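You operate a simulated robot arm through the tools that you are given. There is no shell and no other tool. Be economical: measure what you need, move in short steps, check, and stop when the job is done.

The job below is to be done with a simulated two-armed robot. You get a single attempt, and the scene is never put back.

Task
Take the checked cloth from the table side facing the window and lay it out flat on the second bay from the left of the window worktop.

Only the result counts: the job must be done as asked and must still hold three seconds after the hand-in. Knocking over, shifting, dropping, spilling or breaking anything else fails it. Flat cloth is picked up by pressing the open fingertips on it (5 to 10 N) and closing them slowly along it; thin cloth reads only 2 to 8 mm in the jaws.

Robot
Two 7-joint arms with two-finger parallel grippers on one trunk, on a base that drives. Base frame: it is fixed to the floor where the robot stands at the start and does not move with it; the origin is under the middle of the robot, x ahead of it, y to its left, z up. Lengths are in cm, angles in degrees, forces in N, time in s.
The left shoulder is at the start at [5, 15.8, 103.3], the right one opposite. With the tool pointing down near the work surface each hand reaches from about 20 to 66 cm from the robot's upright axis, wherever it stands, measured 20 degrees to its own side. Places, roughly: checked cloth [60, -10, 80]; second bay of the window worktop [-100, 100, 90]. Payload 3.91 kg a hand.
Tool frame (each hand has its own): the origin (TCP) lies between the finger pads and is the grasp point; the fingertips stand 3 cm ahead of it; z points along the fingers, y is the line along which they close. The gripper opens to 11 cm. The fingers are 2 cm wide and 1 cm thick; the gripper's body (4.8 by 11.2 cm) begins 5.5 cm behind the TCP.
Orientation is told as [roll, pitch, yaw] about the base's x, y, z axes, in that order, counted from this pose: with the fingers straight down and closing along the base's y, the tool's x points along the base's -x, its y along +y and its z along -z.

Tools
- The arms move only by the tool move_arm. It takes "left_steps", "right_steps" or both (then of equal length, played together; a hand with none holds still); each is one flat list of numbers, 7 for each row, row after row: the shift along the tool's x, y, z in cm, then the turn, a rotation vector about the tool's x, y, z in degrees, then the gripper command, from -1 (shut) to 1 (fully open), values between in proportion. In form: [x, y, z, rx, ry, rz, claw, x, y, z, rx, ry, rz, claw, ...]. A call has 1 to 10 rows; each row is the pose to reach, as a shift and turn from the pose commanded when the call began, along the tool's axes at that moment. Each row takes 0.2 s and may step no farther than 5 cm and 8.6 degrees from the row before; otherwise, or with a gripper value out of range, the whole call is refused. Where a pose cannot be reached the arm comes as near as it can. A force on the tool above 40 N (or 10 N above the force at the start of the call, whichever is more), or a blocked arm, ends the call early, and 0.2 s more pass. The fingers move at their own pace (about 15.3 cm/s each) and stop on an object; they squeeze with about 32 N. The grip force told is the motor's: it shows also when the fingers shut on nothing. Time passes only in rows, and 0.2 s behind the last, so rows that repeat a pose let the fingers close. It gives the time, the measured TCP pose, the force on the tool (base axes), the opening and the grip force at its end, in the units of the frame above (readings bear some noise), with the torque about the TCP (base axes, N m) and any sound that the robot's microphone picked up.
- Cameras (640 x 400 px; columns grow to the right, rows downward): "scene" is now at [12.68, -1.74, 116.89]; the picture's right is [-0.21, -0.98, 0.00], its down [-0.57, 0.12, -0.81] and it looks along [0.79, -0.17, -0.58] (base axes); focal length 268 px, centre (320, 200). "left" rides on the left gripper at [7.3, -1.7, -10.3] in its tool frame; the picture's right is [0.23, 0.97, 0.00], its down [-0.76, 0.18, -0.62] and it looks along [-0.61, 0.14, 0.78] (tool axes); focal length 222 px, centre (320, 200). "right" rides on the right gripper at [7.2, 1.7, -10.3] in its tool frame; the picture's right is [-0.23, 0.97, 0.00], its down [-0.76, -0.18, -0.62] and it looks along [-0.61, -0.14, 0.78] (tool axes); focal length 222 px, centre (320, 200). There is no depth. A picture from a camera that has moved, and an enlarged one, comes with that camera's place and axes in the base frame and with its lens.
- snapshot(camera): a new picture of that camera. It takes no simulated time.
- slide_trunk(by): slides the trunk up (or, below 0, down) by that many cm; the arms and the scene camera ride with it, the base frame stays. It gives what a move gives, with no picture.
- steer(legs): drives the robot by 1 to 6 legs, each [ahead, turn to the left] in cm and degrees, along the robot's own axes; the way and the turn of a leg run together, so that a leg with both is an arc; at most 150 cm and 180 degrees a leg. The arms and the cameras ride along, it lands a little off, and it stops where it bumps. It gives what a move gives.
- turn_head(pan, tilt): turns the head with the scene camera to pan (to the left, within 80 degrees either way) and tilt (down, from -29 to 69), counted from straight ahead of the robot. It gives what a move gives.
- inspect(camera, box): a new picture of the part [left, top, right, bottom] of that camera's present view, enlarged. It takes no simulated time.
- hand_in(): hands the job in; it is judged then, once.

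Work in short steps. Places have to be worked out from the pictures, the camera data and where the tool is seen: move nearer, look again, correct. Check each grasp and each placing, and mend what went wrong. You have 120 turns and 88 pictures in all, those below and enlarged ones among them. Open the grippers and draw the arms clear of the work before you hand the job in, unless the task says otherwise; then end with one line.

The tools are called after ">>>" as name(argument=value, ...) on one line, values as JSON. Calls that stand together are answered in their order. move_arm: Moves the arms, as the interface text tells. Its arguments: {"type":"object","properties":{"left_steps":{"type":"array"},"right_steps":{"type":"array"}},"required":[]} The other tools are called the same way: slide_trunk (by) slides the trunk up or down; steer (legs) drives the base; turn_head (pan, tilt) turns the head that bears the scene camera; snapshot (camera) takes a picture; inspect (camera, box) takes an enlarged picture of a part of a camera's view; hand_in () hands the job in.

At the start:

```text
time_s: 0.0
left_tcp_pos: [40.03, 5.49, 95.02]
left_ee_rot: [0.0, -0.1, 0.1]
left_wrist_force: [0.0, 1.1, -0.2]
left_torque: [0.02, 0.01, -0.01]
left_grip_width: 11.01
left_finger_force: 0.1
right_tcp_pos: [38.17, -29.18, 94.26]
right_ee_rot: [0.0, -0.1, 0.0]
right_wrist_force: [0.2, 0.0, -0.3]
right_torque: [0.0, -0.01, 0.02]
right_grip_width: 10.99
right_finger_force: 0.1
trunk travel left (down, up): [-27.5, 20.7]
robot x, y, heading: [0.2, 0.24, -0.1]
head pan, tilt: [-12.3, 35.6]
```

scene: 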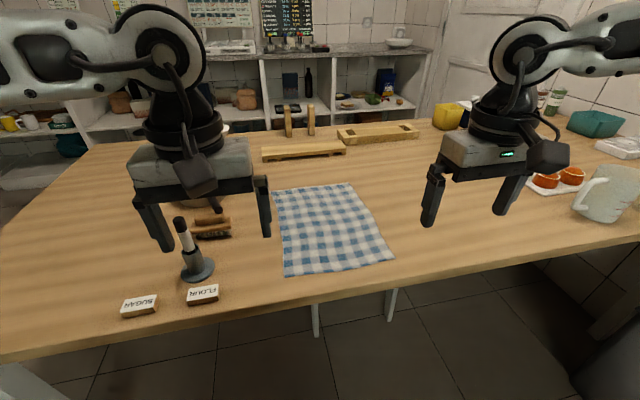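
right: 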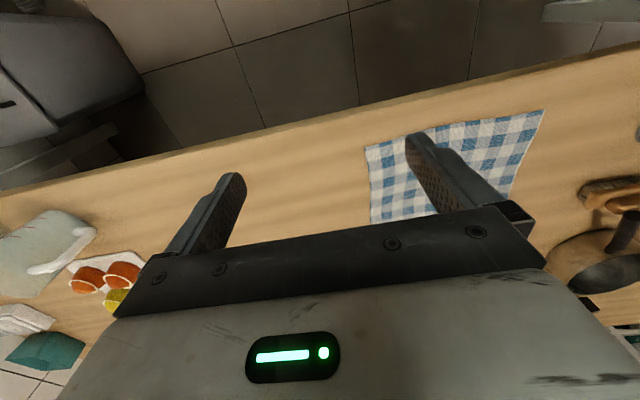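
left: 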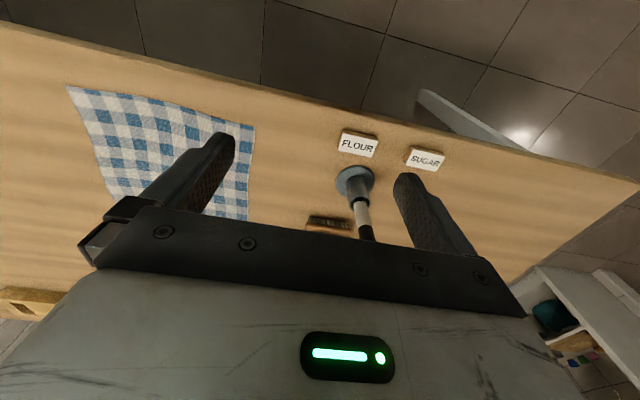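

I'll look to the left first, to see part of the window worktop before handling the cloth.

>>> turn_head(pan=80, tilt=20)

>>> snapshot(camera="scene")

>>> turn_head(pan=-10, tilt=50)

>>> snapshot(camera="scene")

```text
time_s: 1.7
left_tcp_pos: [40.06, 5.4, 95.13]
left_ee_rot: [0.0, 0.0, 0.1]
left_wrist_force: [0.1, -0.8, 0.2]
left_torque: [-0.01, 0.0, -0.01]
left_grip_width: 11.0
left_finger_force: 0.0
right_tcp_pos: [38.18, -29.16, 94.16]
right_ee_rot: [0.1, 0.0, 0.0]
right_wrist_force: [0.1, -0.3, -0.3]
right_torque: [0.0, -0.02, -0.01]
right_grip_width: 11.0
right_finger_force: 0.0
trunk travel left (down, up): [-27.5, 20.7]
robot x, y, heading: [0.15, -0.17, -0.1]
head pan, tilt: [80.0, 20.0]
```

```text
84 pictures are left
camera scene: at [5.73, 9.3, 119.37], right [0.98, -0.17, 0.0], down [-0.06, -0.34, -0.94], along [0.16, 0.93, -0.34], focal length 268 px, centre (320, 200)
```

scene: 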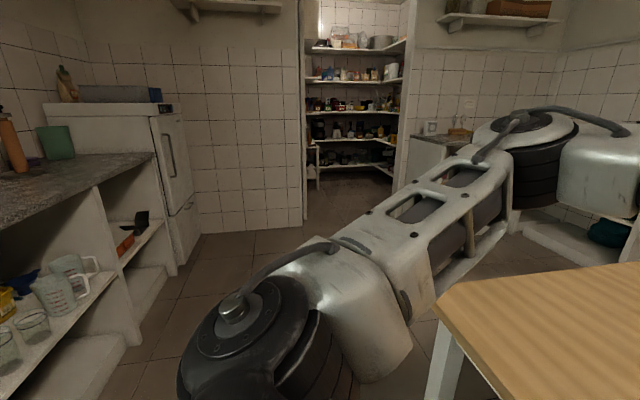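

```text
time_s: 3.3
left_tcp_pos: [39.94, 5.45, 95.06]
left_ee_rot: [0.0, 0.0, 0.2]
left_wrist_force: [0.1, 0.1, -0.1]
left_torque: [-0.01, -0.04, -0.03]
left_grip_width: 11.02
left_finger_force: 0.2
right_tcp_pos: [38.17, -29.09, 94.15]
right_ee_rot: [0.0, 0.1, 0.0]
right_wrist_force: [0.1, -0.7, 1.2]
right_torque: [-0.03, -0.01, -0.02]
right_grip_width: 11.0
right_finger_force: 0.1
trunk travel left (down, up): [-27.5, 20.7]
robot x, y, heading: [0.01, 0.02, -0.0]
head pan, tilt: [-10.0, 50.0]
```

```text
83 pictures are left
camera scene: at [11.69, -1.2, 114.81], right [-0.17, -0.98, 0.0], down [-0.75, 0.13, -0.64], along [0.63, -0.11, -0.77], focal length 268 px, centre (320, 200)
```

scene: 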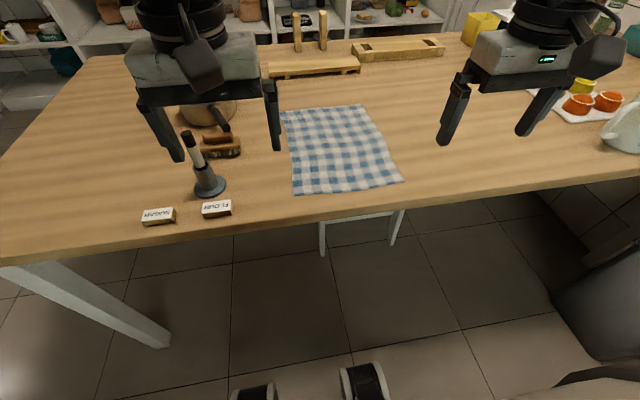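

The cloth spans about x 42.5–69, y −2 to −22. I'll bring both hands above its near corners with fingers partly closed (3 cm), still well above the table, and check.

>>> move_arm(left_steps=[-1.1, -3.5, 1.7, 0, 0, 0, -0.45, -2.2, -7, 3.4, 0, 0, 0, -0.45, -3.4, -10.5, 5, 0, 0, 0, -0.45, -3.4, -10.5, 5, 0, 0, 0, -0.45], right_steps=[-1.7, 3.3, 1.4, 0, 0, 0, -0.45, -3.4, 6.6, 2.8, 0, 0, 0, -0.45, -5.1, 9.9, 4.2, 0, 0, 0, -0.45, -5.1, 9.9, 4.2, 0, 0, 0, -0.45])

>>> snapshot(camera="left")

>>> snapshot(camera="right")

>>> snapshot(camera="scene")

```text
time_s: 4.3
left_tcp_pos: [43.45, -5.12, 90.08]
left_ee_rot: [0.0, 0.0, 0.1]
left_wrist_force: [0.2, 1.0, -0.3]
left_torque: [0.03, -0.02, 0.01]
left_grip_width: 3.01
left_finger_force: 0.0
right_tcp_pos: [43.24, -19.19, 90.09]
right_ee_rot: [0.0, -0.1, 0.0]
right_wrist_force: [-1.1, -0.7, -0.1]
right_torque: [0.0, -0.03, -0.01]
right_grip_width: 3.04
right_finger_force: 0.1
trunk travel left (down, up): [-27.5, 20.7]
robot x, y, heading: [-0.01, 0.09, 0.1]
head pan, tilt: [-10.0, 50.0]
```

```text
82 pictures are left
camera left: at [36.3, -6.77, 100.33], right [-0.23, 0.97, 0.0], down [0.76, 0.18, 0.62], along [0.61, 0.14, -0.78], focal length 222 px, centre (320, 200)
```

left: 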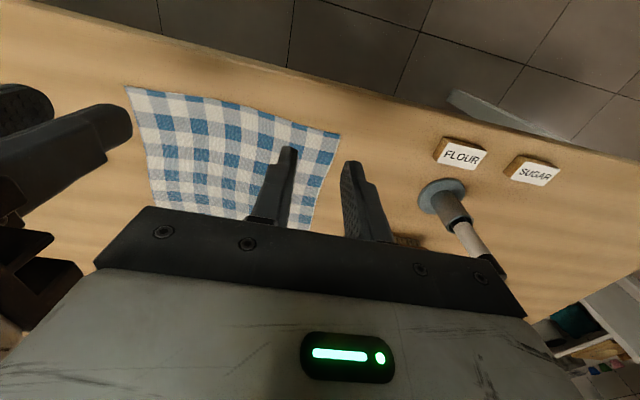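

```text
81 pictures are left
camera right: at [35.96, -17.4, 100.38], right [0.23, 0.97, 0.0], down [0.76, -0.18, 0.62], along [0.61, -0.14, -0.78], focal length 222 px, centre (320, 200)
```

right: 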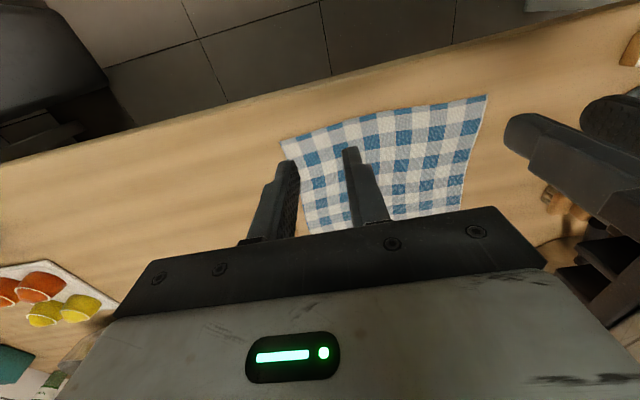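

```text
80 pictures are left
camera scene: at [11.7, -1.2, 114.81], right [-0.17, -0.98, 0.0], down [-0.75, 0.13, -0.64], along [0.63, -0.11, -0.77], focal length 268 px, centre (320, 200)
```

scene: 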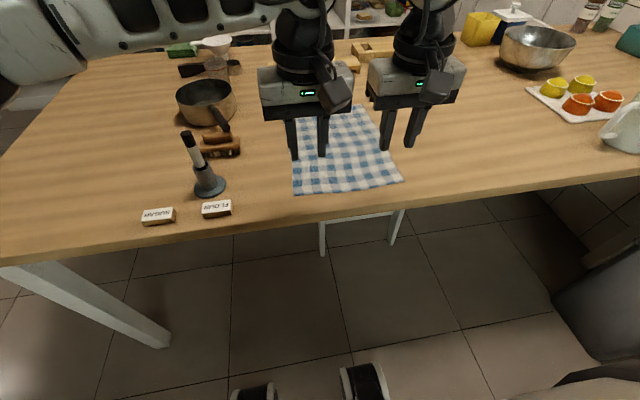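

Triangulating from both wrist cameras puts the cloth plane at z≈76.5 and its near edge at x≈45.4, corners y≈−2.4 and −24. I'll descend to just above it.

>>> move_arm(left_steps=[-1.4, -0.15, 3.5, 0, 0, 0, -0.45, -2.8, -0.3, 6.5, 0, 0, 0, -0.45, -2.8, -0.3, 8.5, 0, 0, 0, -0.45], right_steps=[-1.5, -0.8, 3.5, 0, 0, 0, -0.45, -3.0, -1.7, 6.5, 0, 0, 0, -0.45, -3.0, -1.7, 8.5, 0, 0, 0, -0.45])

>>> snapshot(camera="left")

>>> snapshot(camera="right")

```text
time_s: 5.1
left_tcp_pos: [46.42, -5.42, 81.67]
left_ee_rot: [0.1, -0.1, 0.0]
left_wrist_force: [0.4, -0.2, 1.0]
left_torque: [0.02, 0.02, -0.03]
left_grip_width: 3.02
left_finger_force: 0.1
right_tcp_pos: [46.29, -20.87, 81.65]
right_ee_rot: [0.0, -0.2, 0.2]
right_wrist_force: [0.5, -0.5, -0.5]
right_torque: [-0.02, 0.02, 0.01]
right_grip_width: 3.03
right_finger_force: 0.1
trunk travel left (down, up): [-27.5, 20.7]
robot x, y, heading: [-0.13, 0.34, 0.1]
head pan, tilt: [-10.0, 50.0]
```

```text
79 pictures are left
camera left: at [39.1, -7.06, 91.89], right [-0.23, 0.97, 0.0], down [0.76, 0.18, 0.62], along [0.61, 0.14, -0.78], focal length 222 px, centre (320, 200)
```

left: 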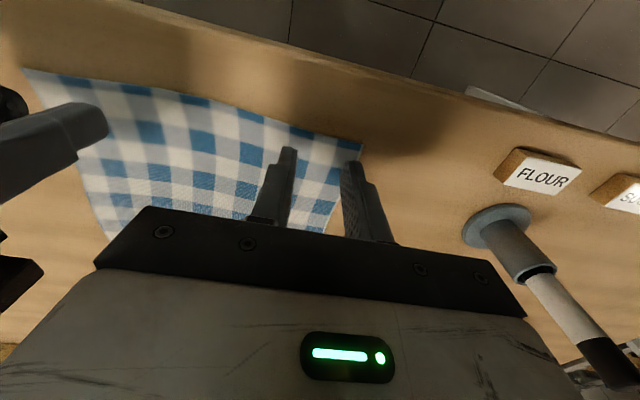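

```text
78 pictures are left
camera right: at [39.05, -19.16, 91.89], right [0.23, 0.97, 0.0], down [0.76, -0.18, 0.62], along [0.61, -0.14, -0.78], focal length 222 px, centre (320, 200)
```

right: 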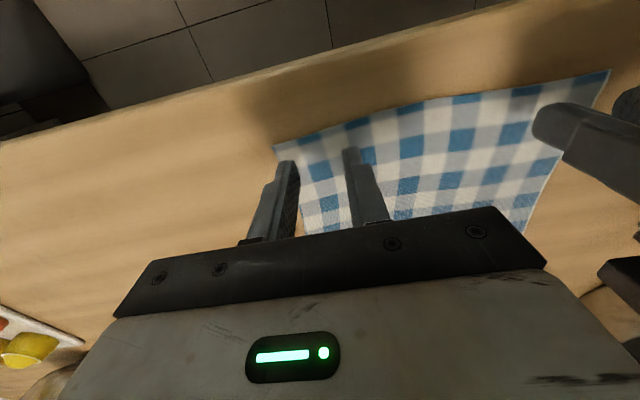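

Both hands are at the corners. I lower slowly toward contact.

>>> move_arm(left_steps=[0.3, 0, 1.2, 0, 0, 0, -0.45, 0.3, 0, 1.8, 0, 0, 0, -0.45], right_steps=[0.3, 0, 1.2, 0, 0, 0, -0.45, 0.3, 0, 1.8, 0, 0, 0, -0.45])

```text
time_s: 5.7
left_tcp_pos: [46.02, -5.4, 79.83]
left_ee_rot: [0.0, -0.1, 0.1]
left_wrist_force: [0.0, 0.2, 0.0]
left_torque: [-0.01, -0.02, 0.03]
left_grip_width: 3.04
left_finger_force: 0.1
right_tcp_pos: [46.03, -20.88, 79.8]
right_ee_rot: [-0.1, -0.1, 0.0]
right_wrist_force: [-0.2, 0.2, -0.9]
right_torque: [0.04, 0.0, -0.02]
right_grip_width: 3.04
right_finger_force: 0.2
trunk travel left (down, up): [-27.5, 20.7]
robot x, y, heading: [0.04, 0.03, -0.0]
head pan, tilt: [-10.0, 50.0]
```

No contact yet; lower a little more.

>>> move_arm(left_steps=[0, 0, 0.25, 0, 0, 0, -0.45, 0, 0, 0.25, 0, 0, 0, -0.45], right_steps=[0, 0, 0.25, 0, 0, 0, -0.45, 0, 0, 0.25, 0, 0, 0, -0.45])

```text
time_s: 6.3
left_tcp_pos: [45.92, -5.35, 79.5]
left_ee_rot: [0.1, -0.1, 0.1]
left_wrist_force: [-0.1, -0.3, -0.1]
left_torque: [-0.02, 0.01, -0.01]
left_grip_width: 3.02
left_finger_force: 0.1
right_tcp_pos: [46.01, -20.97, 79.54]
right_ee_rot: [0.0, -0.1, 0.0]
right_wrist_force: [0.8, -0.3, 0.0]
right_torque: [-0.02, -0.01, 0.01]
right_grip_width: 3.04
right_finger_force: 0.0
trunk travel left (down, up): [-27.5, 20.7]
robot x, y, heading: [-0.04, -0.08, -0.2]
head pan, tilt: [-10.0, 50.0]
```

Still free; continue.

>>> move_arm(left_steps=[0, 0, 0.25, 0, 0, 0, -0.45, 0, 0, 0.25, 0, 0, 0, -0.45], right_steps=[0, 0, 0.25, 0, 0, 0, -0.45, 0, 0, 0.25, 0, 0, 0, -0.45])

```text
time_s: 6.9
left_tcp_pos: [45.99, -5.4, 79.21]
left_ee_rot: [0.0, -0.1, 0.2]
left_wrist_force: [-0.1, -0.5, -0.3]
left_torque: [0.02, 0.01, 0.01]
left_grip_width: 3.01
left_finger_force: 0.0
right_tcp_pos: [45.95, -20.91, 79.2]
right_ee_rot: [0.1, -0.1, -0.1]
right_wrist_force: [-0.5, -0.4, 0.6]
right_torque: [0.01, -0.02, 0.02]
right_grip_width: 3.03
right_finger_force: 0.0
trunk travel left (down, up): [-27.5, 20.7]
robot x, y, heading: [-0.14, 0.14, -0.3]
head pan, tilt: [-10.0, 50.0]
```

Still free; continue.

>>> move_arm(left_steps=[0, 0, 0.2, 0, 0, 0, -0.45, 0, 0, 0.4, 0, 0, 0, -0.45], right_steps=[0, 0, 0.2, 0, 0, 0, -0.45, 0, 0, 0.4, 0, 0, 0, -0.45])

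```text
time_s: 7.5
left_tcp_pos: [45.94, -5.38, 79.13]
left_ee_rot: [-0.1, -0.4, 0.2]
left_wrist_force: [0.5, 0.8, 10.1]
left_torque: [0.06, -0.05, 0.0]
left_grip_width: 3.02
left_finger_force: 0.0
right_tcp_pos: [45.97, -21.02, 79.16]
right_ee_rot: [-0.2, -0.4, 0.0]
right_wrist_force: [0.1, -3.7, 13.5]
right_torque: [-0.05, 0.01, 0.02]
right_grip_width: 3.03
right_finger_force: 0.0
trunk travel left (down, up): [-27.5, 20.7]
robot x, y, heading: [-0.24, 0.13, 0.0]
head pan, tilt: [-10.0, 50.0]
```

Contact at 10 and 13 N; I ease up slightly to get 5–10 N and close slowly.

>>> move_arm(left_steps=[0, 0, -0.06, 0, 0, 0, -0.45, 0, 0, -0.06, 0, 0, 0, -0.52, 0, 0, -0.06, 0, 0, 0, -0.59, 0, 0, -0.06, 0, 0, 0, -0.66, 0, 0, -0.06, 0, 0, 0, -0.73, 0, 0, -0.06, 0, 0, 0, -0.8, 0, 0, -0.06, 0, 0, 0, -0.87, 0, 0, -0.06, 0, 0, 0, -0.94, 0, 0, -0.06, 0, 0, 0, -1, 0, 0, -0.06, 0, 0, 0, -1], right_steps=[0, 0, -0.12, 0, 0, 0, -0.45, 0, 0, -0.12, 0, 0, 0, -0.52, 0, 0, -0.12, 0, 0, 0, -0.59, 0, 0, -0.12, 0, 0, 0, -0.66, 0, 0, -0.12, 0, 0, 0, -0.73, 0, 0, -0.12, 0, 0, 0, -0.8, 0, 0, -0.12, 0, 0, 0, -0.87, 0, 0, -0.12, 0, 0, 0, -0.94, 0, 0, -0.12, 0, 0, 0, -1, 0, 0, -0.12, 0, 0, 0, -1])

>>> snapshot(camera="left")

>>> snapshot(camera="right")

```text
time_s: 9.7
left_tcp_pos: [45.83, -5.3, 79.17]
left_ee_rot: [0.0, -0.2, 0.1]
left_wrist_force: [-0.5, -3.0, 18.2]
left_torque: [-0.07, -0.01, 0.03]
left_grip_width: 0.19
left_finger_force: 32.0
right_tcp_pos: [46.01, -21.01, 79.25]
right_ee_rot: [0.2, -0.4, 0.0]
right_wrist_force: [1.2, 3.1, 14.5]
right_torque: [0.12, -0.01, 0.0]
right_grip_width: 0.0
right_finger_force: 32.5
trunk travel left (down, up): [-27.5, 20.7]
robot x, y, heading: [-0.13, -0.32, 0.0]
head pan, tilt: [-10.0, 50.0]
```

```text
77 pictures are left
camera left: at [38.62, -6.97, 89.39], right [-0.23, 0.97, 0.0], down [0.76, 0.18, 0.63], along [0.61, 0.14, -0.78], focal length 222 px, centre (320, 200)
```

left: 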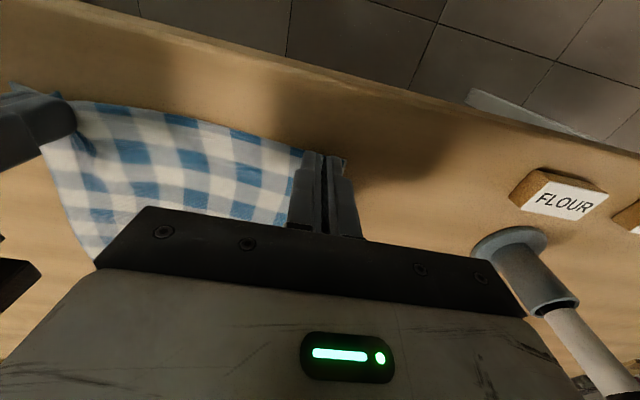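

```text
76 pictures are left
camera right: at [38.59, -19.09, 89.47], right [0.23, 0.97, 0.0], down [0.76, -0.18, 0.63], along [0.61, -0.14, -0.78], focal length 222 px, centre (320, 200)
```

right: 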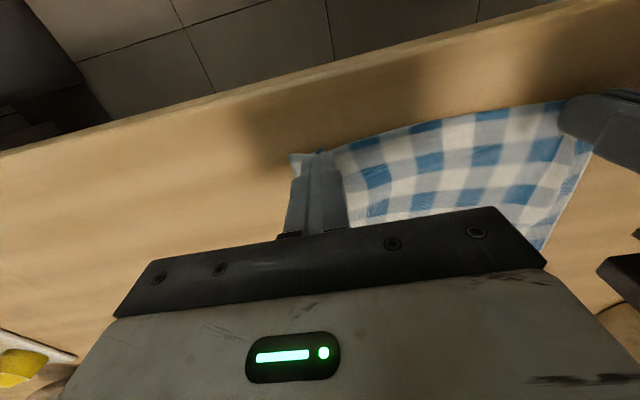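

Left reads 1.9 mm (cloth), right 0 (likely missed). I lift both 2 cm and look.

>>> move_arm(left_steps=[0, 0, -1, 0, 0, 0, -1, 0, 0, -2, 0, 0, 0, -1], right_steps=[0, 0, -1, 0, 0, 0, -1, 0, 0, -2, 0, 0, 0, -1])

>>> snapshot(camera="left")

>>> snapshot(camera="right")

```text
time_s: 10.3
left_tcp_pos: [46.02, -5.32, 80.77]
left_ee_rot: [0.1, 0.1, 0.1]
left_wrist_force: [0.2, -0.4, 0.2]
left_torque: [0.04, 0.02, 0.0]
left_grip_width: 0.18
left_finger_force: 31.7
right_tcp_pos: [45.99, -20.99, 80.96]
right_ee_rot: [-0.1, 0.1, 0.0]
right_wrist_force: [1.6, 0.0, -0.4]
right_torque: [-0.01, -0.02, 0.0]
right_grip_width: 0.01
right_finger_force: 31.6
trunk travel left (down, up): [-27.5, 20.7]
robot x, y, heading: [-0.08, -0.06, -0.1]
head pan, tilt: [-10.0, 50.0]
```

```text
75 pictures are left
camera left: at [38.73, -6.99, 91.13], right [-0.23, 0.97, 0.0], down [0.76, 0.18, 0.62], along [0.61, 0.14, -0.78], focal length 222 px, centre (320, 200)
```

left: 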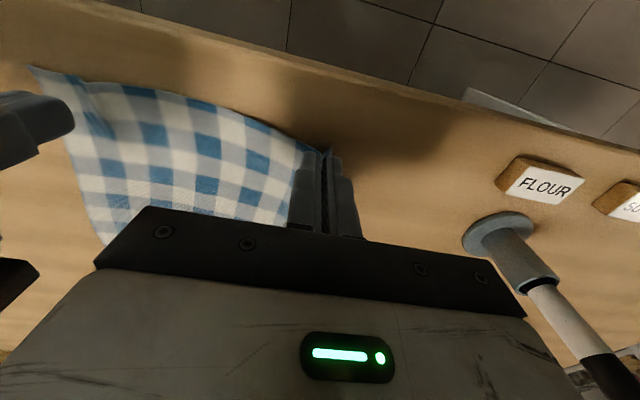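

```text
74 pictures are left
camera right: at [38.68, -19.14, 91.19], right [0.23, 0.97, 0.0], down [0.76, -0.18, 0.62], along [0.61, -0.14, -0.78], focal length 222 px, centre (320, 200)
```

right: 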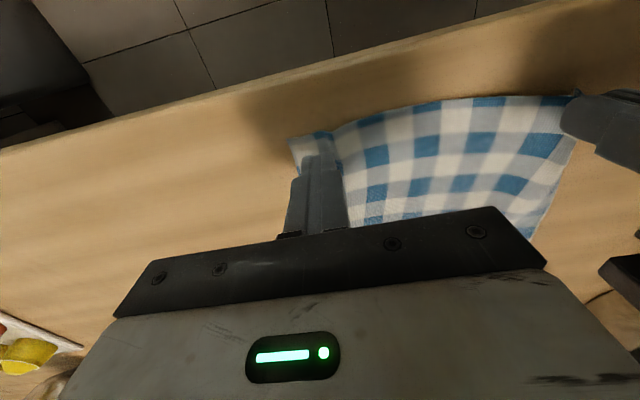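

Left holds the corner; right missed. I reopen the right hand, shift it 0.6 cm farther onto the cloth and press again.

>>> move_arm(right_steps=[0, 0, -0.5, 0, 0, 0, -0.45, -0.7, 0.2, 0, 0, 0, 0, -0.4, -0.7, 0.2, 0.8, 0, 0, 0, -0.4, -0.7, 0.2, 1.5, 0, 0, 0, -0.4, -0.7, 0.2, 1.9, 0, 0, 0, -0.4, -0.7, 0.2, 2.05, 0, 0, 0, -0.4, -0.7, 0.2, 2.05, 0, 0, 0, -0.4])

>>> snapshot(camera="right")

```text
time_s: 11.9
left_tcp_pos: [45.89, -5.23, 81.06]
left_ee_rot: [0.0, -0.2, 0.2]
left_wrist_force: [0.1, 0.2, 0.4]
left_torque: [-0.04, -0.01, 0.01]
left_grip_width: 0.2
left_finger_force: 31.5
right_tcp_pos: [46.73, -20.69, 79.07]
right_ee_rot: [0.0, -0.2, 0.0]
right_wrist_force: [-2.9, -2.1, 14.8]
right_torque: [-0.13, 0.13, -0.01]
right_grip_width: 3.3
right_finger_force: 0.1
trunk travel left (down, up): [-27.5, 20.7]
robot x, y, heading: [-0.21, 0.09, 0.0]
head pan, tilt: [-10.0, 50.0]
```

```text
73 pictures are left
camera right: at [39.33, -18.89, 89.39], right [0.23, 0.97, 0.0], down [0.76, -0.18, 0.63], along [0.61, -0.14, -0.78], focal length 222 px, centre (320, 200)
```

right: 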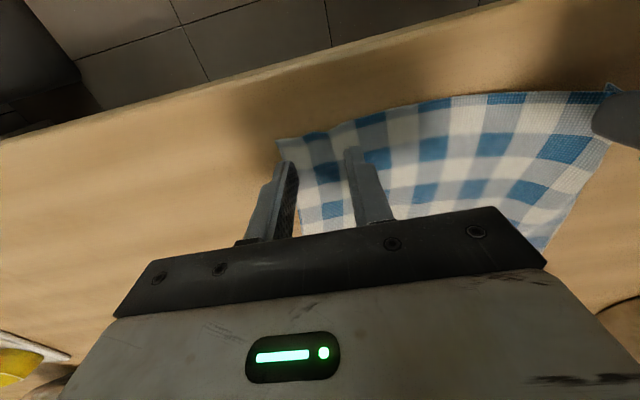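

Force is 14.8 N, so I ease up 0.15 and close more slowly.

>>> move_arm(right_steps=[0, 0, -0.15, 0, 0, 0, -0.4, 0, 0, -0.15, 0, 0, 0, -0.44, 0, 0, -0.15, 0, 0, 0, -0.48, 0, 0, -0.15, 0, 0, 0, -0.52, 0, 0, -0.15, 0, 0, 0, -0.56, 0, 0, -0.15, 0, 0, 0, -0.6, 0, 0, -0.15, 0, 0, 0, -0.64, 0, 0, -0.15, 0, 0, 0, -0.68])

>>> snapshot(camera="right")

```text
time_s: 13.7
left_tcp_pos: [45.89, -5.33, 80.98]
left_ee_rot: [-0.1, -0.2, 0.1]
left_wrist_force: [0.1, 0.5, -0.4]
left_torque: [0.03, 0.01, 0.02]
left_grip_width: 0.19
left_finger_force: 32.2
right_tcp_pos: [46.46, -20.65, 79.11]
right_ee_rot: [0.0, -0.1, -0.1]
right_wrist_force: [-0.2, 0.2, 9.0]
right_torque: [-0.05, 0.01, -0.01]
right_grip_width: 1.66
right_finger_force: 0.0
trunk travel left (down, up): [-27.5, 20.7]
robot x, y, heading: [0.02, 0.24, -0.2]
head pan, tilt: [-10.0, 50.0]
```

```text
72 pictures are left
camera right: at [39.35, -18.89, 89.41], right [0.23, 0.97, 0.0], down [0.76, -0.18, 0.62], along [0.61, -0.14, -0.78], focal length 222 px, centre (320, 200)
```

right: 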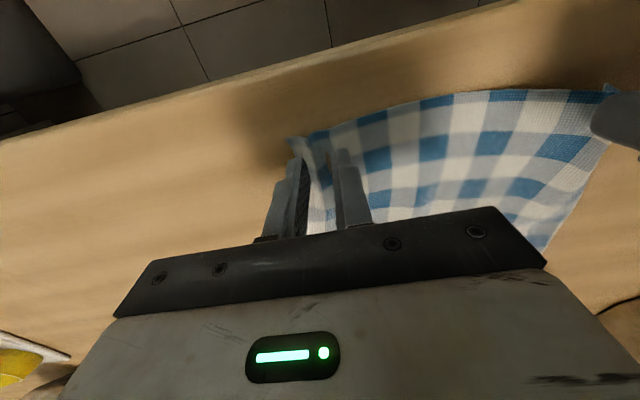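

A ridge is forming between the fingers at 9 N; I finish closing.

>>> move_arm(right_steps=[0, 0, 0, 0, 0, 0, -0.72, 0, 0, 0, 0, 0, 0, -0.76, 0, 0, 0, 0, 0, 0, -0.8, 0, 0, 0, 0, 0, 0, -0.84, 0, 0, 0, 0, 0, 0, -0.88, 0, 0, 0, 0, 0, 0, -0.92, 0, 0, 0, 0, 0, 0, -0.96, 0, 0, 0, 0, 0, 0, -1, 0, 0, 0, 0, 0, 0, -1])

>>> snapshot(camera="right")

```text
time_s: 15.7
left_tcp_pos: [45.82, -5.35, 80.99]
left_ee_rot: [0.0, -0.1, 0.0]
left_wrist_force: [0.6, 0.3, 0.3]
left_torque: [-0.02, -0.01, 0.03]
left_grip_width: 0.18
left_finger_force: 31.5
right_tcp_pos: [46.68, -20.71, 79.06]
right_ee_rot: [0.0, -0.1, 0.0]
right_wrist_force: [-0.1, 0.0, 9.6]
right_torque: [-0.01, 0.02, -0.01]
right_grip_width: 0.21
right_finger_force: 31.8
trunk travel left (down, up): [-27.5, 20.7]
robot x, y, heading: [-0.44, -0.43, -0.2]
head pan, tilt: [-10.0, 50.0]
```

```text
71 pictures are left
camera right: at [39.35, -18.9, 89.41], right [0.23, 0.97, 0.0], down [0.76, -0.18, 0.62], along [0.61, -0.14, -0.78], focal length 222 px, centre (320, 200)
```

right: 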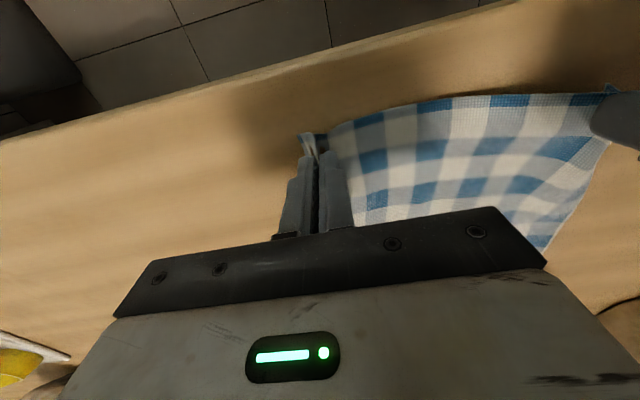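

Both hands read 2 mm of cloth. I lift together, right first levelling with left.

>>> move_arm(left_steps=[0, 0, -0.2, 0, 0, 0, -1, 0, 0, -1, 0, 0, 0, -1, 0, 0, -3, 0, 0, 0, -1, 0, 0, -5, 0, 0, 0, -1, 0, 0, -7, 0, 0, 0, -1, 0, 0, -9, 0, 0, 0, -1], right_steps=[0, 0, -1.4, 0, 0, 0, -1, 0, 0, -2.9, 0, 0, 0, -1, 0, 0, -4.9, 0, 0, 0, -1, 0, 0, -6.9, 0, 0, 0, -1, 0, 0, -8.9, 0, 0, 0, -1, 0, 0, -10.9, 0, 0, 0, -1])

>>> snapshot(camera="scene")

```text
time_s: 17.1
left_tcp_pos: [45.95, -5.21, 90.06]
left_ee_rot: [0.1, -0.1, 0.2]
left_wrist_force: [0.2, -0.1, -0.2]
left_torque: [0.04, -0.01, 0.01]
left_grip_width: 0.19
left_finger_force: 31.8
right_tcp_pos: [46.68, -20.7, 89.98]
right_ee_rot: [0.0, 0.0, 0.0]
right_wrist_force: [-1.0, 0.3, 0.8]
right_torque: [0.01, -0.03, 0.05]
right_grip_width: 0.22
right_finger_force: 31.9
trunk travel left (down, up): [-27.5, 20.7]
robot x, y, heading: [-0.13, 0.19, 0.0]
head pan, tilt: [-10.0, 50.0]
```

```text
70 pictures are left
camera scene: at [11.68, -1.21, 114.81], right [-0.17, -0.98, 0.0], down [-0.75, 0.13, -0.64], along [0.63, -0.11, -0.77], focal length 268 px, centre (320, 200)
```

scene: 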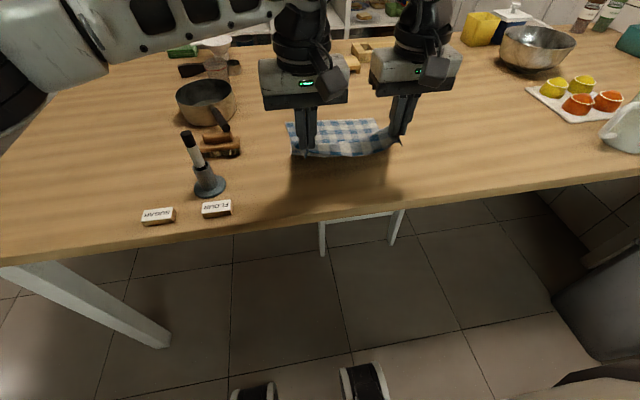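

Both corners are held. I raise the trunk 20 cm, then the arms a bit more so the cloth hangs free of the table.

>>> slide_trunk(by=20)

>>> move_arm(left_steps=[0, 0, -4, 0, 0, 0, -1, 0, 0, -7, 0, 0, 0, -1, 0, 0, -10, 0, 0, 0, -1], right_steps=[0.2, 0, -4, 0, 0, 0, -1, 0.5, 0, -7, 0, 0, 0, -1, 0.7, 0, -10, 0, 0, 0, -1])

>>> snapshot(camera="scene")

```text
time_s: 19.3
left_tcp_pos: [45.97, -5.29, 109.96]
left_ee_rot: [0.0, 0.1, 0.1]
left_wrist_force: [0.1, -0.2, -0.2]
left_torque: [0.02, 0.01, 0.0]
left_grip_width: 0.18
left_finger_force: 31.9
right_tcp_pos: [46.6, -20.78, 109.93]
right_ee_rot: [0.1, 0.0, -0.1]
right_wrist_force: [-0.3, -0.9, -0.3]
right_torque: [-0.01, 0.0, 0.0]
right_grip_width: 0.23
right_finger_force: 31.9
trunk travel left (down, up): [-47.5, 0.7]
robot x, y, heading: [-0.01, -0.05, -0.1]
head pan, tilt: [-10.0, 50.0]
```

```text
time_s: 20.1
left_tcp_pos: [45.9, -5.23, 120.01]
left_ee_rot: [0.0, -0.1, 0.0]
left_wrist_force: [0.3, 0.1, 0.0]
left_torque: [-0.01, 0.0, 0.02]
left_grip_width: 0.18
left_finger_force: 31.7
right_tcp_pos: [45.88, -20.72, 120.05]
right_ee_rot: [0.0, -0.1, 0.1]
right_wrist_force: [-0.8, -0.2, 0.3]
right_torque: [-0.01, -0.01, 0.03]
right_grip_width: 0.2
right_finger_force: 31.5
trunk travel left (down, up): [-47.5, 0.7]
robot x, y, heading: [-0.34, -0.14, 0.2]
head pan, tilt: [-10.0, 50.0]
```

```text
69 pictures are left
camera scene: at [11.61, -1.21, 134.82], right [-0.17, -0.98, 0.0], down [-0.75, 0.13, -0.64], along [0.63, -0.11, -0.77], focal length 268 px, centre (320, 200)
```

scene: 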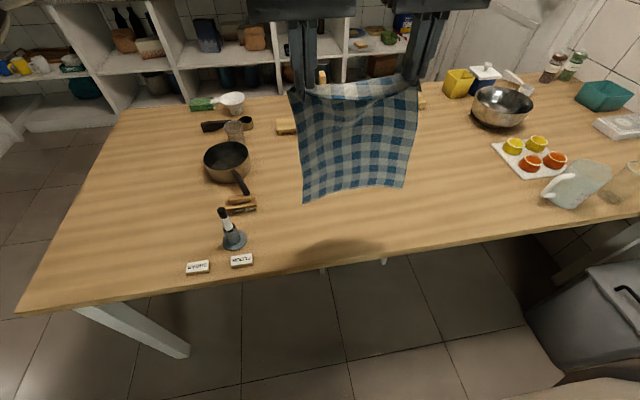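

The cloth hangs cleanly, clear of the table. I back off and turn left, then look at the worktop.

>>> steer(legs=[[-14, 0], [0, 90]])

>>> turn_head(pan=65, tilt=25)

>>> snapshot(camera="scene")

```text
time_s: 25.3
left_tcp_pos: [-9.24, 45.92, 120.0]
left_ee_rot: [0.0, 0.0, 90.8]
left_wrist_force: [0.4, 0.0, -0.3]
left_torque: [-0.02, 0.03, -0.07]
left_grip_width: 0.19
left_finger_force: 32.2
right_tcp_pos: [5.99, 46.25, 119.99]
right_ee_rot: [0.0, -0.1, 90.7]
right_wrist_force: [0.7, 0.5, -0.5]
right_torque: [0.0, -0.06, -0.04]
right_grip_width: 0.21
right_finger_force: 32.2
trunk travel left (down, up): [-47.5, 0.7]
robot x, y, heading: [-14.1, 0.25, 90.6]
head pan, tilt: [-10.0, 50.0]
```

```text
time_s: 26.7
left_tcp_pos: [-9.4, 45.98, 120.0]
left_ee_rot: [0.1, 0.0, 90.8]
left_wrist_force: [0.8, 0.0, 0.0]
left_torque: [-0.02, -0.01, -0.01]
left_grip_width: 0.17
left_finger_force: 32.1
right_tcp_pos: [6.02, 46.18, 119.99]
right_ee_rot: [-0.1, -0.1, 90.7]
right_wrist_force: [-0.6, 1.0, 0.1]
right_torque: [0.02, 0.01, -0.05]
right_grip_width: 0.19
right_finger_force: 32.4
trunk travel left (down, up): [-47.5, 0.7]
robot x, y, heading: [-14.48, -0.03, 90.6]
head pan, tilt: [65.0, 25.0]
```

```text
68 pictures are left
camera scene: at [-22.4, 7.92, 138.56], right [0.41, 0.91, 0.0], down [0.39, -0.17, -0.91], along [-0.83, 0.37, -0.42], focal length 268 px, centre (320, 200)
```

scene: 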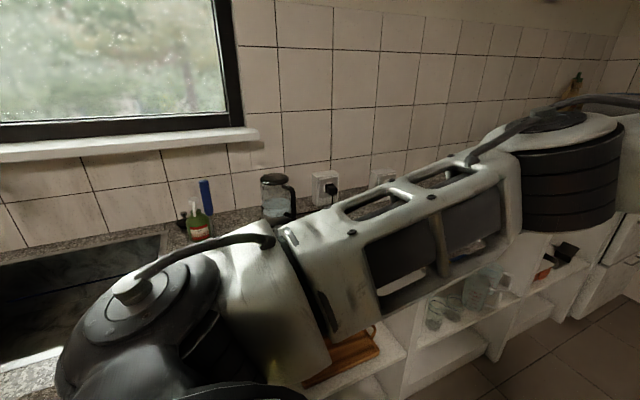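

I see a sink, bottles and a cafetière along the back; I need a frontal view. I drive along the aisle and turn to face the worktop from a distance.

>>> steer(legs=[[95, 0], [0, 89.4]])

>>> turn_head(pan=25, tilt=35)

>>> snapshot(camera="scene")

>>> turn_head(pan=0, tilt=45)

>>> snapshot(camera="scene")

```text
time_s: 35.5
left_tcp_pos: [-61.19, 100.03, 119.88]
left_ee_rot: [0.0, 0.0, 179.9]
left_wrist_force: [0.0, 0.9, 0.4]
left_torque: [0.01, 0.01, -0.04]
left_grip_width: 0.18
left_finger_force: 31.4
right_tcp_pos: [-61.25, 115.28, 120.06]
right_ee_rot: [0.1, -0.1, 179.7]
right_wrist_force: [0.2, -0.5, -1.6]
right_torque: [0.03, 0.0, -0.05]
right_grip_width: 0.22
right_finger_force: 31.8
trunk travel left (down, up): [-47.5, 0.7]
robot x, y, heading: [-15.72, 94.59, 179.9]
head pan, tilt: [65.0, 25.0]
```

```text
time_s: 36.5
left_tcp_pos: [-61.23, 99.89, 119.86]
left_ee_rot: [0.0, 0.0, 179.9]
left_wrist_force: [0.3, 0.2, 0.5]
left_torque: [0.02, 0.0, -0.05]
left_grip_width: 0.2
left_finger_force: 32.3
right_tcp_pos: [-61.29, 115.33, 120.06]
right_ee_rot: [0.0, -0.2, 179.7]
right_wrist_force: [-0.5, 0.4, -0.4]
right_torque: [0.02, -0.01, -0.04]
right_grip_width: 0.21
right_finger_force: 32.1
trunk travel left (down, up): [-47.5, 0.7]
robot x, y, heading: [-15.74, 94.69, 180.0]
head pan, tilt: [25.0, 35.0]
```

```text
67 pictures are left
camera scene: at [-27.19, 90.94, 136.99], right [-0.42, 0.91, 0.0], down [0.52, 0.24, -0.82], along [-0.74, -0.34, -0.57], focal length 268 px, centre (320, 200)
```

scene: 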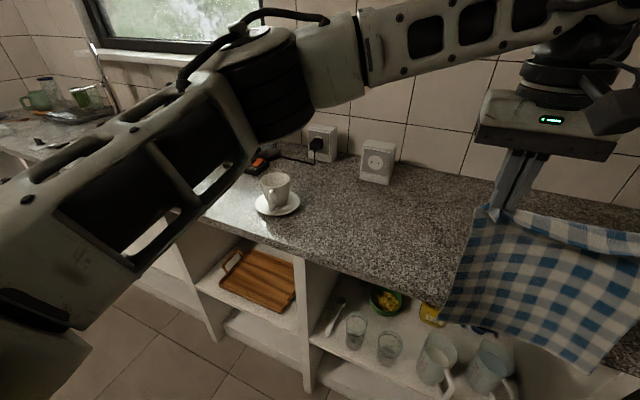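

```text
time_s: 37.4
left_tcp_pos: [-61.27, 100.02, 119.97]
left_ee_rot: [0.0, 0.0, 179.9]
left_wrist_force: [0.0, -0.2, -0.4]
left_torque: [0.01, 0.0, -0.04]
left_grip_width: 0.18
left_finger_force: 31.7
right_tcp_pos: [-61.34, 115.23, 119.9]
right_ee_rot: [0.0, -0.1, 179.8]
right_wrist_force: [0.3, -0.5, -0.2]
right_torque: [0.03, 0.0, -0.05]
right_grip_width: 0.21
right_finger_force: 32.1
trunk travel left (down, up): [-47.5, 0.7]
robot x, y, heading: [-15.33, 94.4, 179.8]
head pan, tilt: [0.0, 45.0]
```

```text
66 pictures are left
camera scene: at [-27.33, 94.66, 135.51], right [0.0, 1.0, 0.0], down [0.71, 0.0, -0.71], along [-0.71, 0.0, -0.71], focal length 268 px, centre (320, 200)
```

scene: 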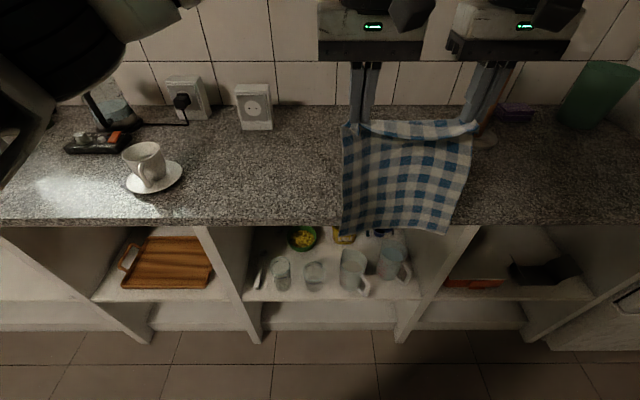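

The glasses bay (dividers at y≈68 and y≈125, edge x≈−65, wall x≈−122) matches the given second bay; its worktop looks clear. I raise the hands 6 cm and shift them 11 cm to centre the cloth on the bay.

>>> move_arm(left_steps=[0, 2, -2, 0, 0, 0, -1, 0, 5, -4, 0, 0, 0, -1, 0, 8, -6, 0, 0, 0, -1, 0, 11, -6, 0, 0, 0, -1, 0, 11, -6, 0, 0, 0, -1], right_steps=[0, 2, -2, 0, 0, 0, -1, 0, 5, -4, 0, 0, 0, -1, 0, 8, -6, 0, 0, 0, -1, 0, 11, -6, 0, 0, 0, -1, 0, 11, -6, 0, 0, 0, -1])

>>> turn_head(pan=0, tilt=50)

>>> snapshot(camera="scene")

>>> snapshot(camera="right")

```text
time_s: 38.4
left_tcp_pos: [-60.92, 91.77, 125.92]
left_ee_rot: [-1.6, -0.3, 178.4]
left_wrist_force: [-0.3, 19.3, -2.0]
left_torque: [0.6, -0.01, -0.07]
left_grip_width: 0.22
left_finger_force: 31.8
right_tcp_pos: [-61.24, 109.16, 124.15]
right_ee_rot: [1.5, -0.5, -179.0]
right_wrist_force: [-0.7, -19.5, 2.6]
right_torque: [-0.61, -0.04, 0.0]
right_grip_width: 0.2
right_finger_force: 31.3
right hand out of reach, approached as far as the arm can: row 3, 4
trunk travel left (down, up): [-47.5, 0.7]
robot x, y, heading: [-15.05, 94.64, 179.7]
head pan, tilt: [0.0, 45.0]
stopped in row 4 (left hand): the force on the tool passed its limit at 48 N (the readings are from after the stop); the commanded pose is now the measured one
```

```text
time_s: 39.0
left_tcp_pos: [-60.97, 91.84, 125.94]
left_ee_rot: [-1.6, -0.4, 178.7]
left_wrist_force: [0.6, 27.0, -3.2]
left_torque: [0.82, -0.04, -0.09]
left_grip_width: 0.21
left_finger_force: 32.1
right_tcp_pos: [-61.31, 109.41, 124.22]
right_ee_rot: [1.6, -0.7, -179.3]
right_wrist_force: [0.4, -27.0, 2.9]
right_torque: [-0.9, 0.02, -0.06]
right_grip_width: 0.2
right_finger_force: 31.6
trunk travel left (down, up): [-47.5, 0.7]
robot x, y, heading: [-15.36, 94.08, 179.7]
head pan, tilt: [0.0, 50.0]
```

```text
65 pictures are left
camera scene: at [-26.89, 94.67, 134.82], right [0.0, 1.0, 0.0], down [0.77, 0.0, -0.64], along [-0.64, 0.0, -0.77], focal length 268 px, centre (320, 200)
```

scene: 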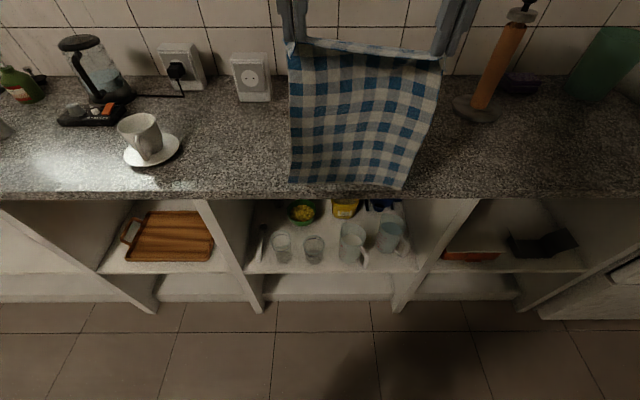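

```text
64 pictures are left
camera right: at [-53.87, 108.18, 134.45], right [-0.22, -0.98, 0.03], down [-0.76, 0.19, 0.63], along [-0.62, 0.11, -0.78], focal length 222 px, centre (320, 200)
```

right: 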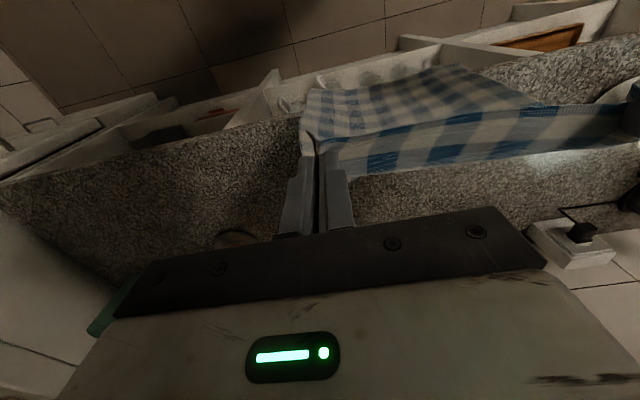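

The right arm hit its reach limit at this height and tensioned the cloth. I relax by moving the left hand 2 cm back toward the right and levelling it.

>>> move_arm(left_steps=[0, -1, 0.8, 0.8, 0, 0, -1, 0, -1.9, 1.6, 1.6, 0, 0, -1, 0, -1.9, 1.6, 1.6, 0, 0, -1])

```text
time_s: 39.8
left_tcp_pos: [-60.95, 93.48, 124.3]
left_ee_rot: [-2.5, -0.3, 179.0]
left_wrist_force: [1.6, 0.7, 0.3]
left_torque: [0.04, 0.0, -0.01]
left_grip_width: 0.18
left_finger_force: 32.0
right_tcp_pos: [-61.28, 109.71, 124.02]
right_ee_rot: [1.1, -0.4, -179.6]
right_wrist_force: [0.6, -1.8, -0.4]
right_torque: [-0.01, -0.01, -0.02]
right_grip_width: 0.2
right_finger_force: 32.0
trunk travel left (down, up): [-47.5, 0.7]
robot x, y, heading: [-15.32, 94.37, 179.6]
head pan, tilt: [0.0, 50.0]
```

Relaxed. I now tilt both tools 32° so the fingers point forward-down, which gives more reach.

>>> move_arm(left_steps=[0, 0, 0, 0, -8, 0, -1, 0, 0, 0, 0, -16, 0, -1, 0, 0, 0, 0, -24, 0, -1, 0, 0, 0, 0, -32, 0, -1, 0, 0, 0, 0, -32, 0, -1], right_steps=[0, 0, 0, 0, -8, 0, -1, 0, 0, 0, 0, -16, 0, -1, 0, 0, 0, 0, -24, 0, -1, 0, 0, 0, 0, -32, 0, -1, 0, 0, 0, 0, -32, 0, -1])

>>> snapshot(camera="scene")

```text
time_s: 41.0
left_tcp_pos: [-61.03, 93.59, 124.32]
left_ee_rot: [-3.3, -32.3, -179.5]
left_wrist_force: [0.7, -0.1, -0.3]
left_torque: [-0.03, -0.03, -0.01]
left_grip_width: 0.19
left_finger_force: 31.7
right_tcp_pos: [-61.28, 109.64, 124.09]
right_ee_rot: [1.4, -32.5, 179.8]
right_wrist_force: [-0.5, -0.1, 0.1]
right_torque: [0.0, 0.0, 0.0]
right_grip_width: 0.2
right_finger_force: 32.0
trunk travel left (down, up): [-47.5, 0.7]
robot x, y, heading: [-15.08, 94.35, 179.9]
head pan, tilt: [0.0, 50.0]
```

```text
63 pictures are left
camera scene: at [-26.94, 94.68, 134.81], right [0.0, 1.0, 0.0], down [0.77, 0.0, -0.64], along [-0.64, 0.0, -0.77], focal length 268 px, centre (320, 200)
```

scene: 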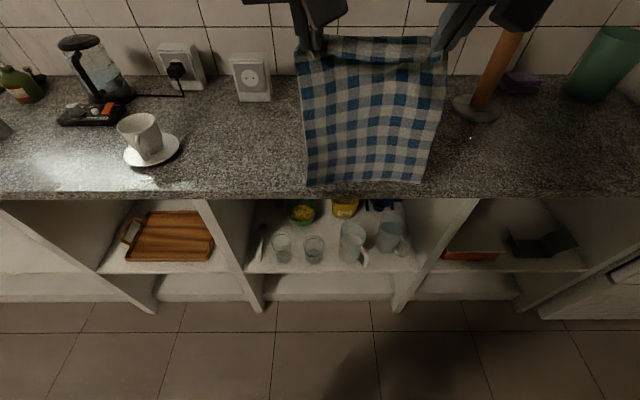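

I drive forward 17 cm; the cloth's bottom is ~5 cm above the worktop.

>>> steer(legs=[[10, 0]])

>>> snapshot(camera="scene")

```text
time_s: 42.1
left_tcp_pos: [-70.84, 93.53, 124.4]
left_ee_rot: [-3.3, -32.3, -179.5]
left_wrist_force: [-0.9, -0.9, -0.2]
left_torque: [0.01, -0.03, 0.02]
left_grip_width: 0.16
left_finger_force: 31.6
right_tcp_pos: [-71.03, 109.67, 124.19]
right_ee_rot: [1.5, -32.5, 179.8]
right_wrist_force: [0.1, -1.2, 0.2]
right_torque: [-0.01, 0.0, 0.01]
right_grip_width: 0.22
right_finger_force: 31.9
trunk travel left (down, up): [-47.5, 0.7]
robot x, y, heading: [-24.95, 94.56, 179.8]
head pan, tilt: [0.0, 50.0]
```

```text
62 pictures are left
camera scene: at [-36.8, 94.71, 134.8], right [0.0, 1.0, 0.0], down [0.77, 0.0, -0.64], along [-0.64, 0.0, -0.77], focal length 268 px, centre (320, 200)
```

scene: 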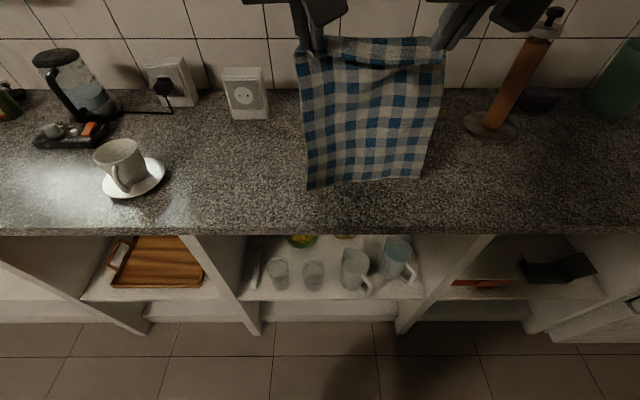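

The edge triangulates to x≈−67.5, with worktop z≈88. I drive 9 cm closer.

>>> steer(legs=[[9, 0]])

>>> turn_head(pan=0, tilt=65)

>>> snapshot(camera="scene")

```text
time_s: 43.2
left_tcp_pos: [-79.8, 93.62, 124.18]
left_ee_rot: [-3.3, -32.3, -179.4]
left_wrist_force: [-0.9, 0.0, 0.4]
left_torque: [0.01, -0.05, 0.01]
left_grip_width: 0.18
left_finger_force: 32.4
right_tcp_pos: [-80.03, 109.69, 124.17]
right_ee_rot: [1.4, -32.5, 179.8]
right_wrist_force: [-0.2, -0.6, -0.3]
right_torque: [-0.01, 0.0, -0.06]
right_grip_width: 0.19
right_finger_force: 32.1
trunk travel left (down, up): [-47.5, 0.7]
robot x, y, heading: [-33.61, 94.64, 179.8]
head pan, tilt: [0.0, 50.0]
```

```text
time_s: 44.0
left_tcp_pos: [-79.68, 93.66, 124.36]
left_ee_rot: [-3.3, -32.2, -179.5]
left_wrist_force: [1.4, 0.0, 0.4]
left_torque: [-0.04, -0.01, -0.02]
left_grip_width: 0.19
left_finger_force: 32.0
right_tcp_pos: [-79.94, 109.67, 124.16]
right_ee_rot: [1.3, -32.5, 179.8]
right_wrist_force: [0.4, -0.1, -0.9]
right_torque: [0.01, 0.0, 0.01]
right_grip_width: 0.21
right_finger_force: 32.0
trunk travel left (down, up): [-47.5, 0.7]
robot x, y, heading: [-34.04, 94.88, 179.6]
head pan, tilt: [0.0, 65.0]
```

```text
61 pictures are left
camera scene: at [-44.02, 94.74, 133.0], right [0.0, 1.0, 0.0], down [0.91, 0.0, -0.42], along [-0.42, 0.0, -0.91], focal length 268 px, centre (320, 200)
```

scene: 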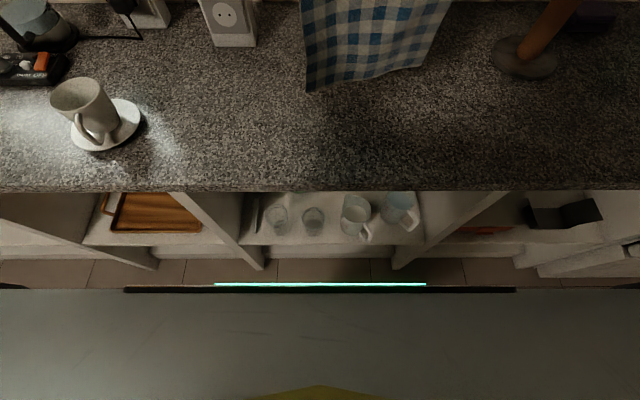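

There's ~10 cm between base front and worktop; 4 cm more forward.

>>> steer(legs=[[4, 0]])

>>> turn_head(pan=0, tilt=50)

>>> move_arm(left_steps=[-3, 0, 1.9, 0, 0, 0, -1, -6, 0, 3.8, 0, 0, 0, -1, -9, 0, 5.7, 0, 0, 0, -1, -12, 0, 7.5, 0, 0, 0, -1, -12, 0, 7.5, 0, 0, 0, -1], right_steps=[-3, 0, 1.9, 0, 0, 0, -1, -6, 0, 3.8, 0, 0, 0, -1, -9, 0, 5.7, 0, 0, 0, -1, -12, 0, 7.5, 0, 0, 0, -1, -12, 0, 7.5, 0, 0, 0, -1])

>>> snapshot(camera="scene")

```text
time_s: 44.9
left_tcp_pos: [-83.76, 93.6, 124.42]
left_ee_rot: [-3.3, -32.2, -179.4]
left_wrist_force: [0.5, -0.4, 1.3]
left_torque: [0.01, -0.02, -0.04]
left_grip_width: 0.19
left_finger_force: 31.9
right_tcp_pos: [-83.98, 109.58, 124.25]
right_ee_rot: [1.4, -32.4, 179.8]
right_wrist_force: [0.1, -0.6, -0.9]
right_torque: [0.0, 0.01, -0.01]
right_grip_width: 0.18
right_finger_force: 31.8
trunk travel left (down, up): [-47.5, 0.7]
robot x, y, heading: [-37.83, 94.59, 179.9]
head pan, tilt: [0.0, 65.0]
```

```text
time_s: 45.7
left_tcp_pos: [-83.63, 93.58, 124.44]
left_ee_rot: [-3.3, -32.3, -179.3]
left_wrist_force: [-0.6, -0.8, -0.3]
left_torque: [0.0, 0.02, -0.01]
left_grip_width: 0.18
left_finger_force: 32.5
right_tcp_pos: [-83.93, 109.59, 124.15]
right_ee_rot: [1.3, -32.5, 179.8]
right_wrist_force: [-0.1, 0.3, -0.2]
right_torque: [0.02, 0.0, -0.03]
right_grip_width: 0.2
right_finger_force: 32.2
trunk travel left (down, up): [-47.5, 0.7]
robot x, y, heading: [-38.05, 94.64, 179.7]
head pan, tilt: [0.0, 50.0]
```

```text
time_s: 46.9
left_tcp_pos: [-98.0, 94.27, 124.38]
left_ee_rot: [-3.4, -32.1, -179.6]
left_wrist_force: [1.3, 6.6, -1.1]
left_torque: [0.14, -0.03, -0.17]
left_grip_width: 0.2
left_finger_force: 31.9
right_tcp_pos: [-96.69, 110.86, 123.88]
right_ee_rot: [1.7, -32.4, 179.8]
right_wrist_force: [-1.2, -7.0, -0.6]
right_torque: [-0.22, -0.01, 0.08]
right_grip_width: 0.19
right_finger_force: 31.8
right hand out of reach, approached as far as the arm can: row 4, 5
trunk travel left (down, up): [-47.5, 0.7]
robot x, y, heading: [-38.31, 94.45, 179.8]
head pan, tilt: [0.0, 50.0]
```

```text
60 pictures are left
camera scene: at [-49.78, 94.82, 134.79], right [0.0, 1.0, 0.0], down [0.77, 0.0, -0.64], along [-0.64, 0.0, -0.77], focal length 268 px, centre (320, 200)
```

scene: 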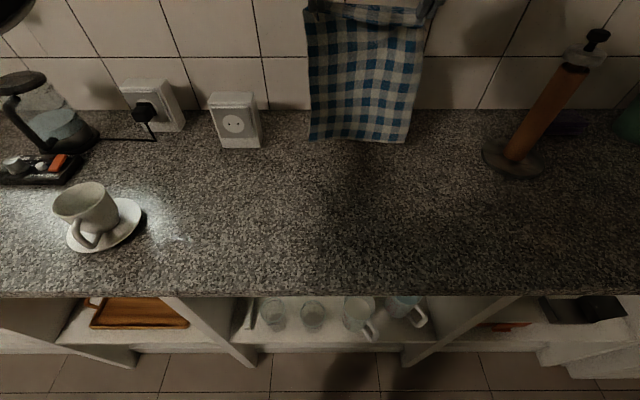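

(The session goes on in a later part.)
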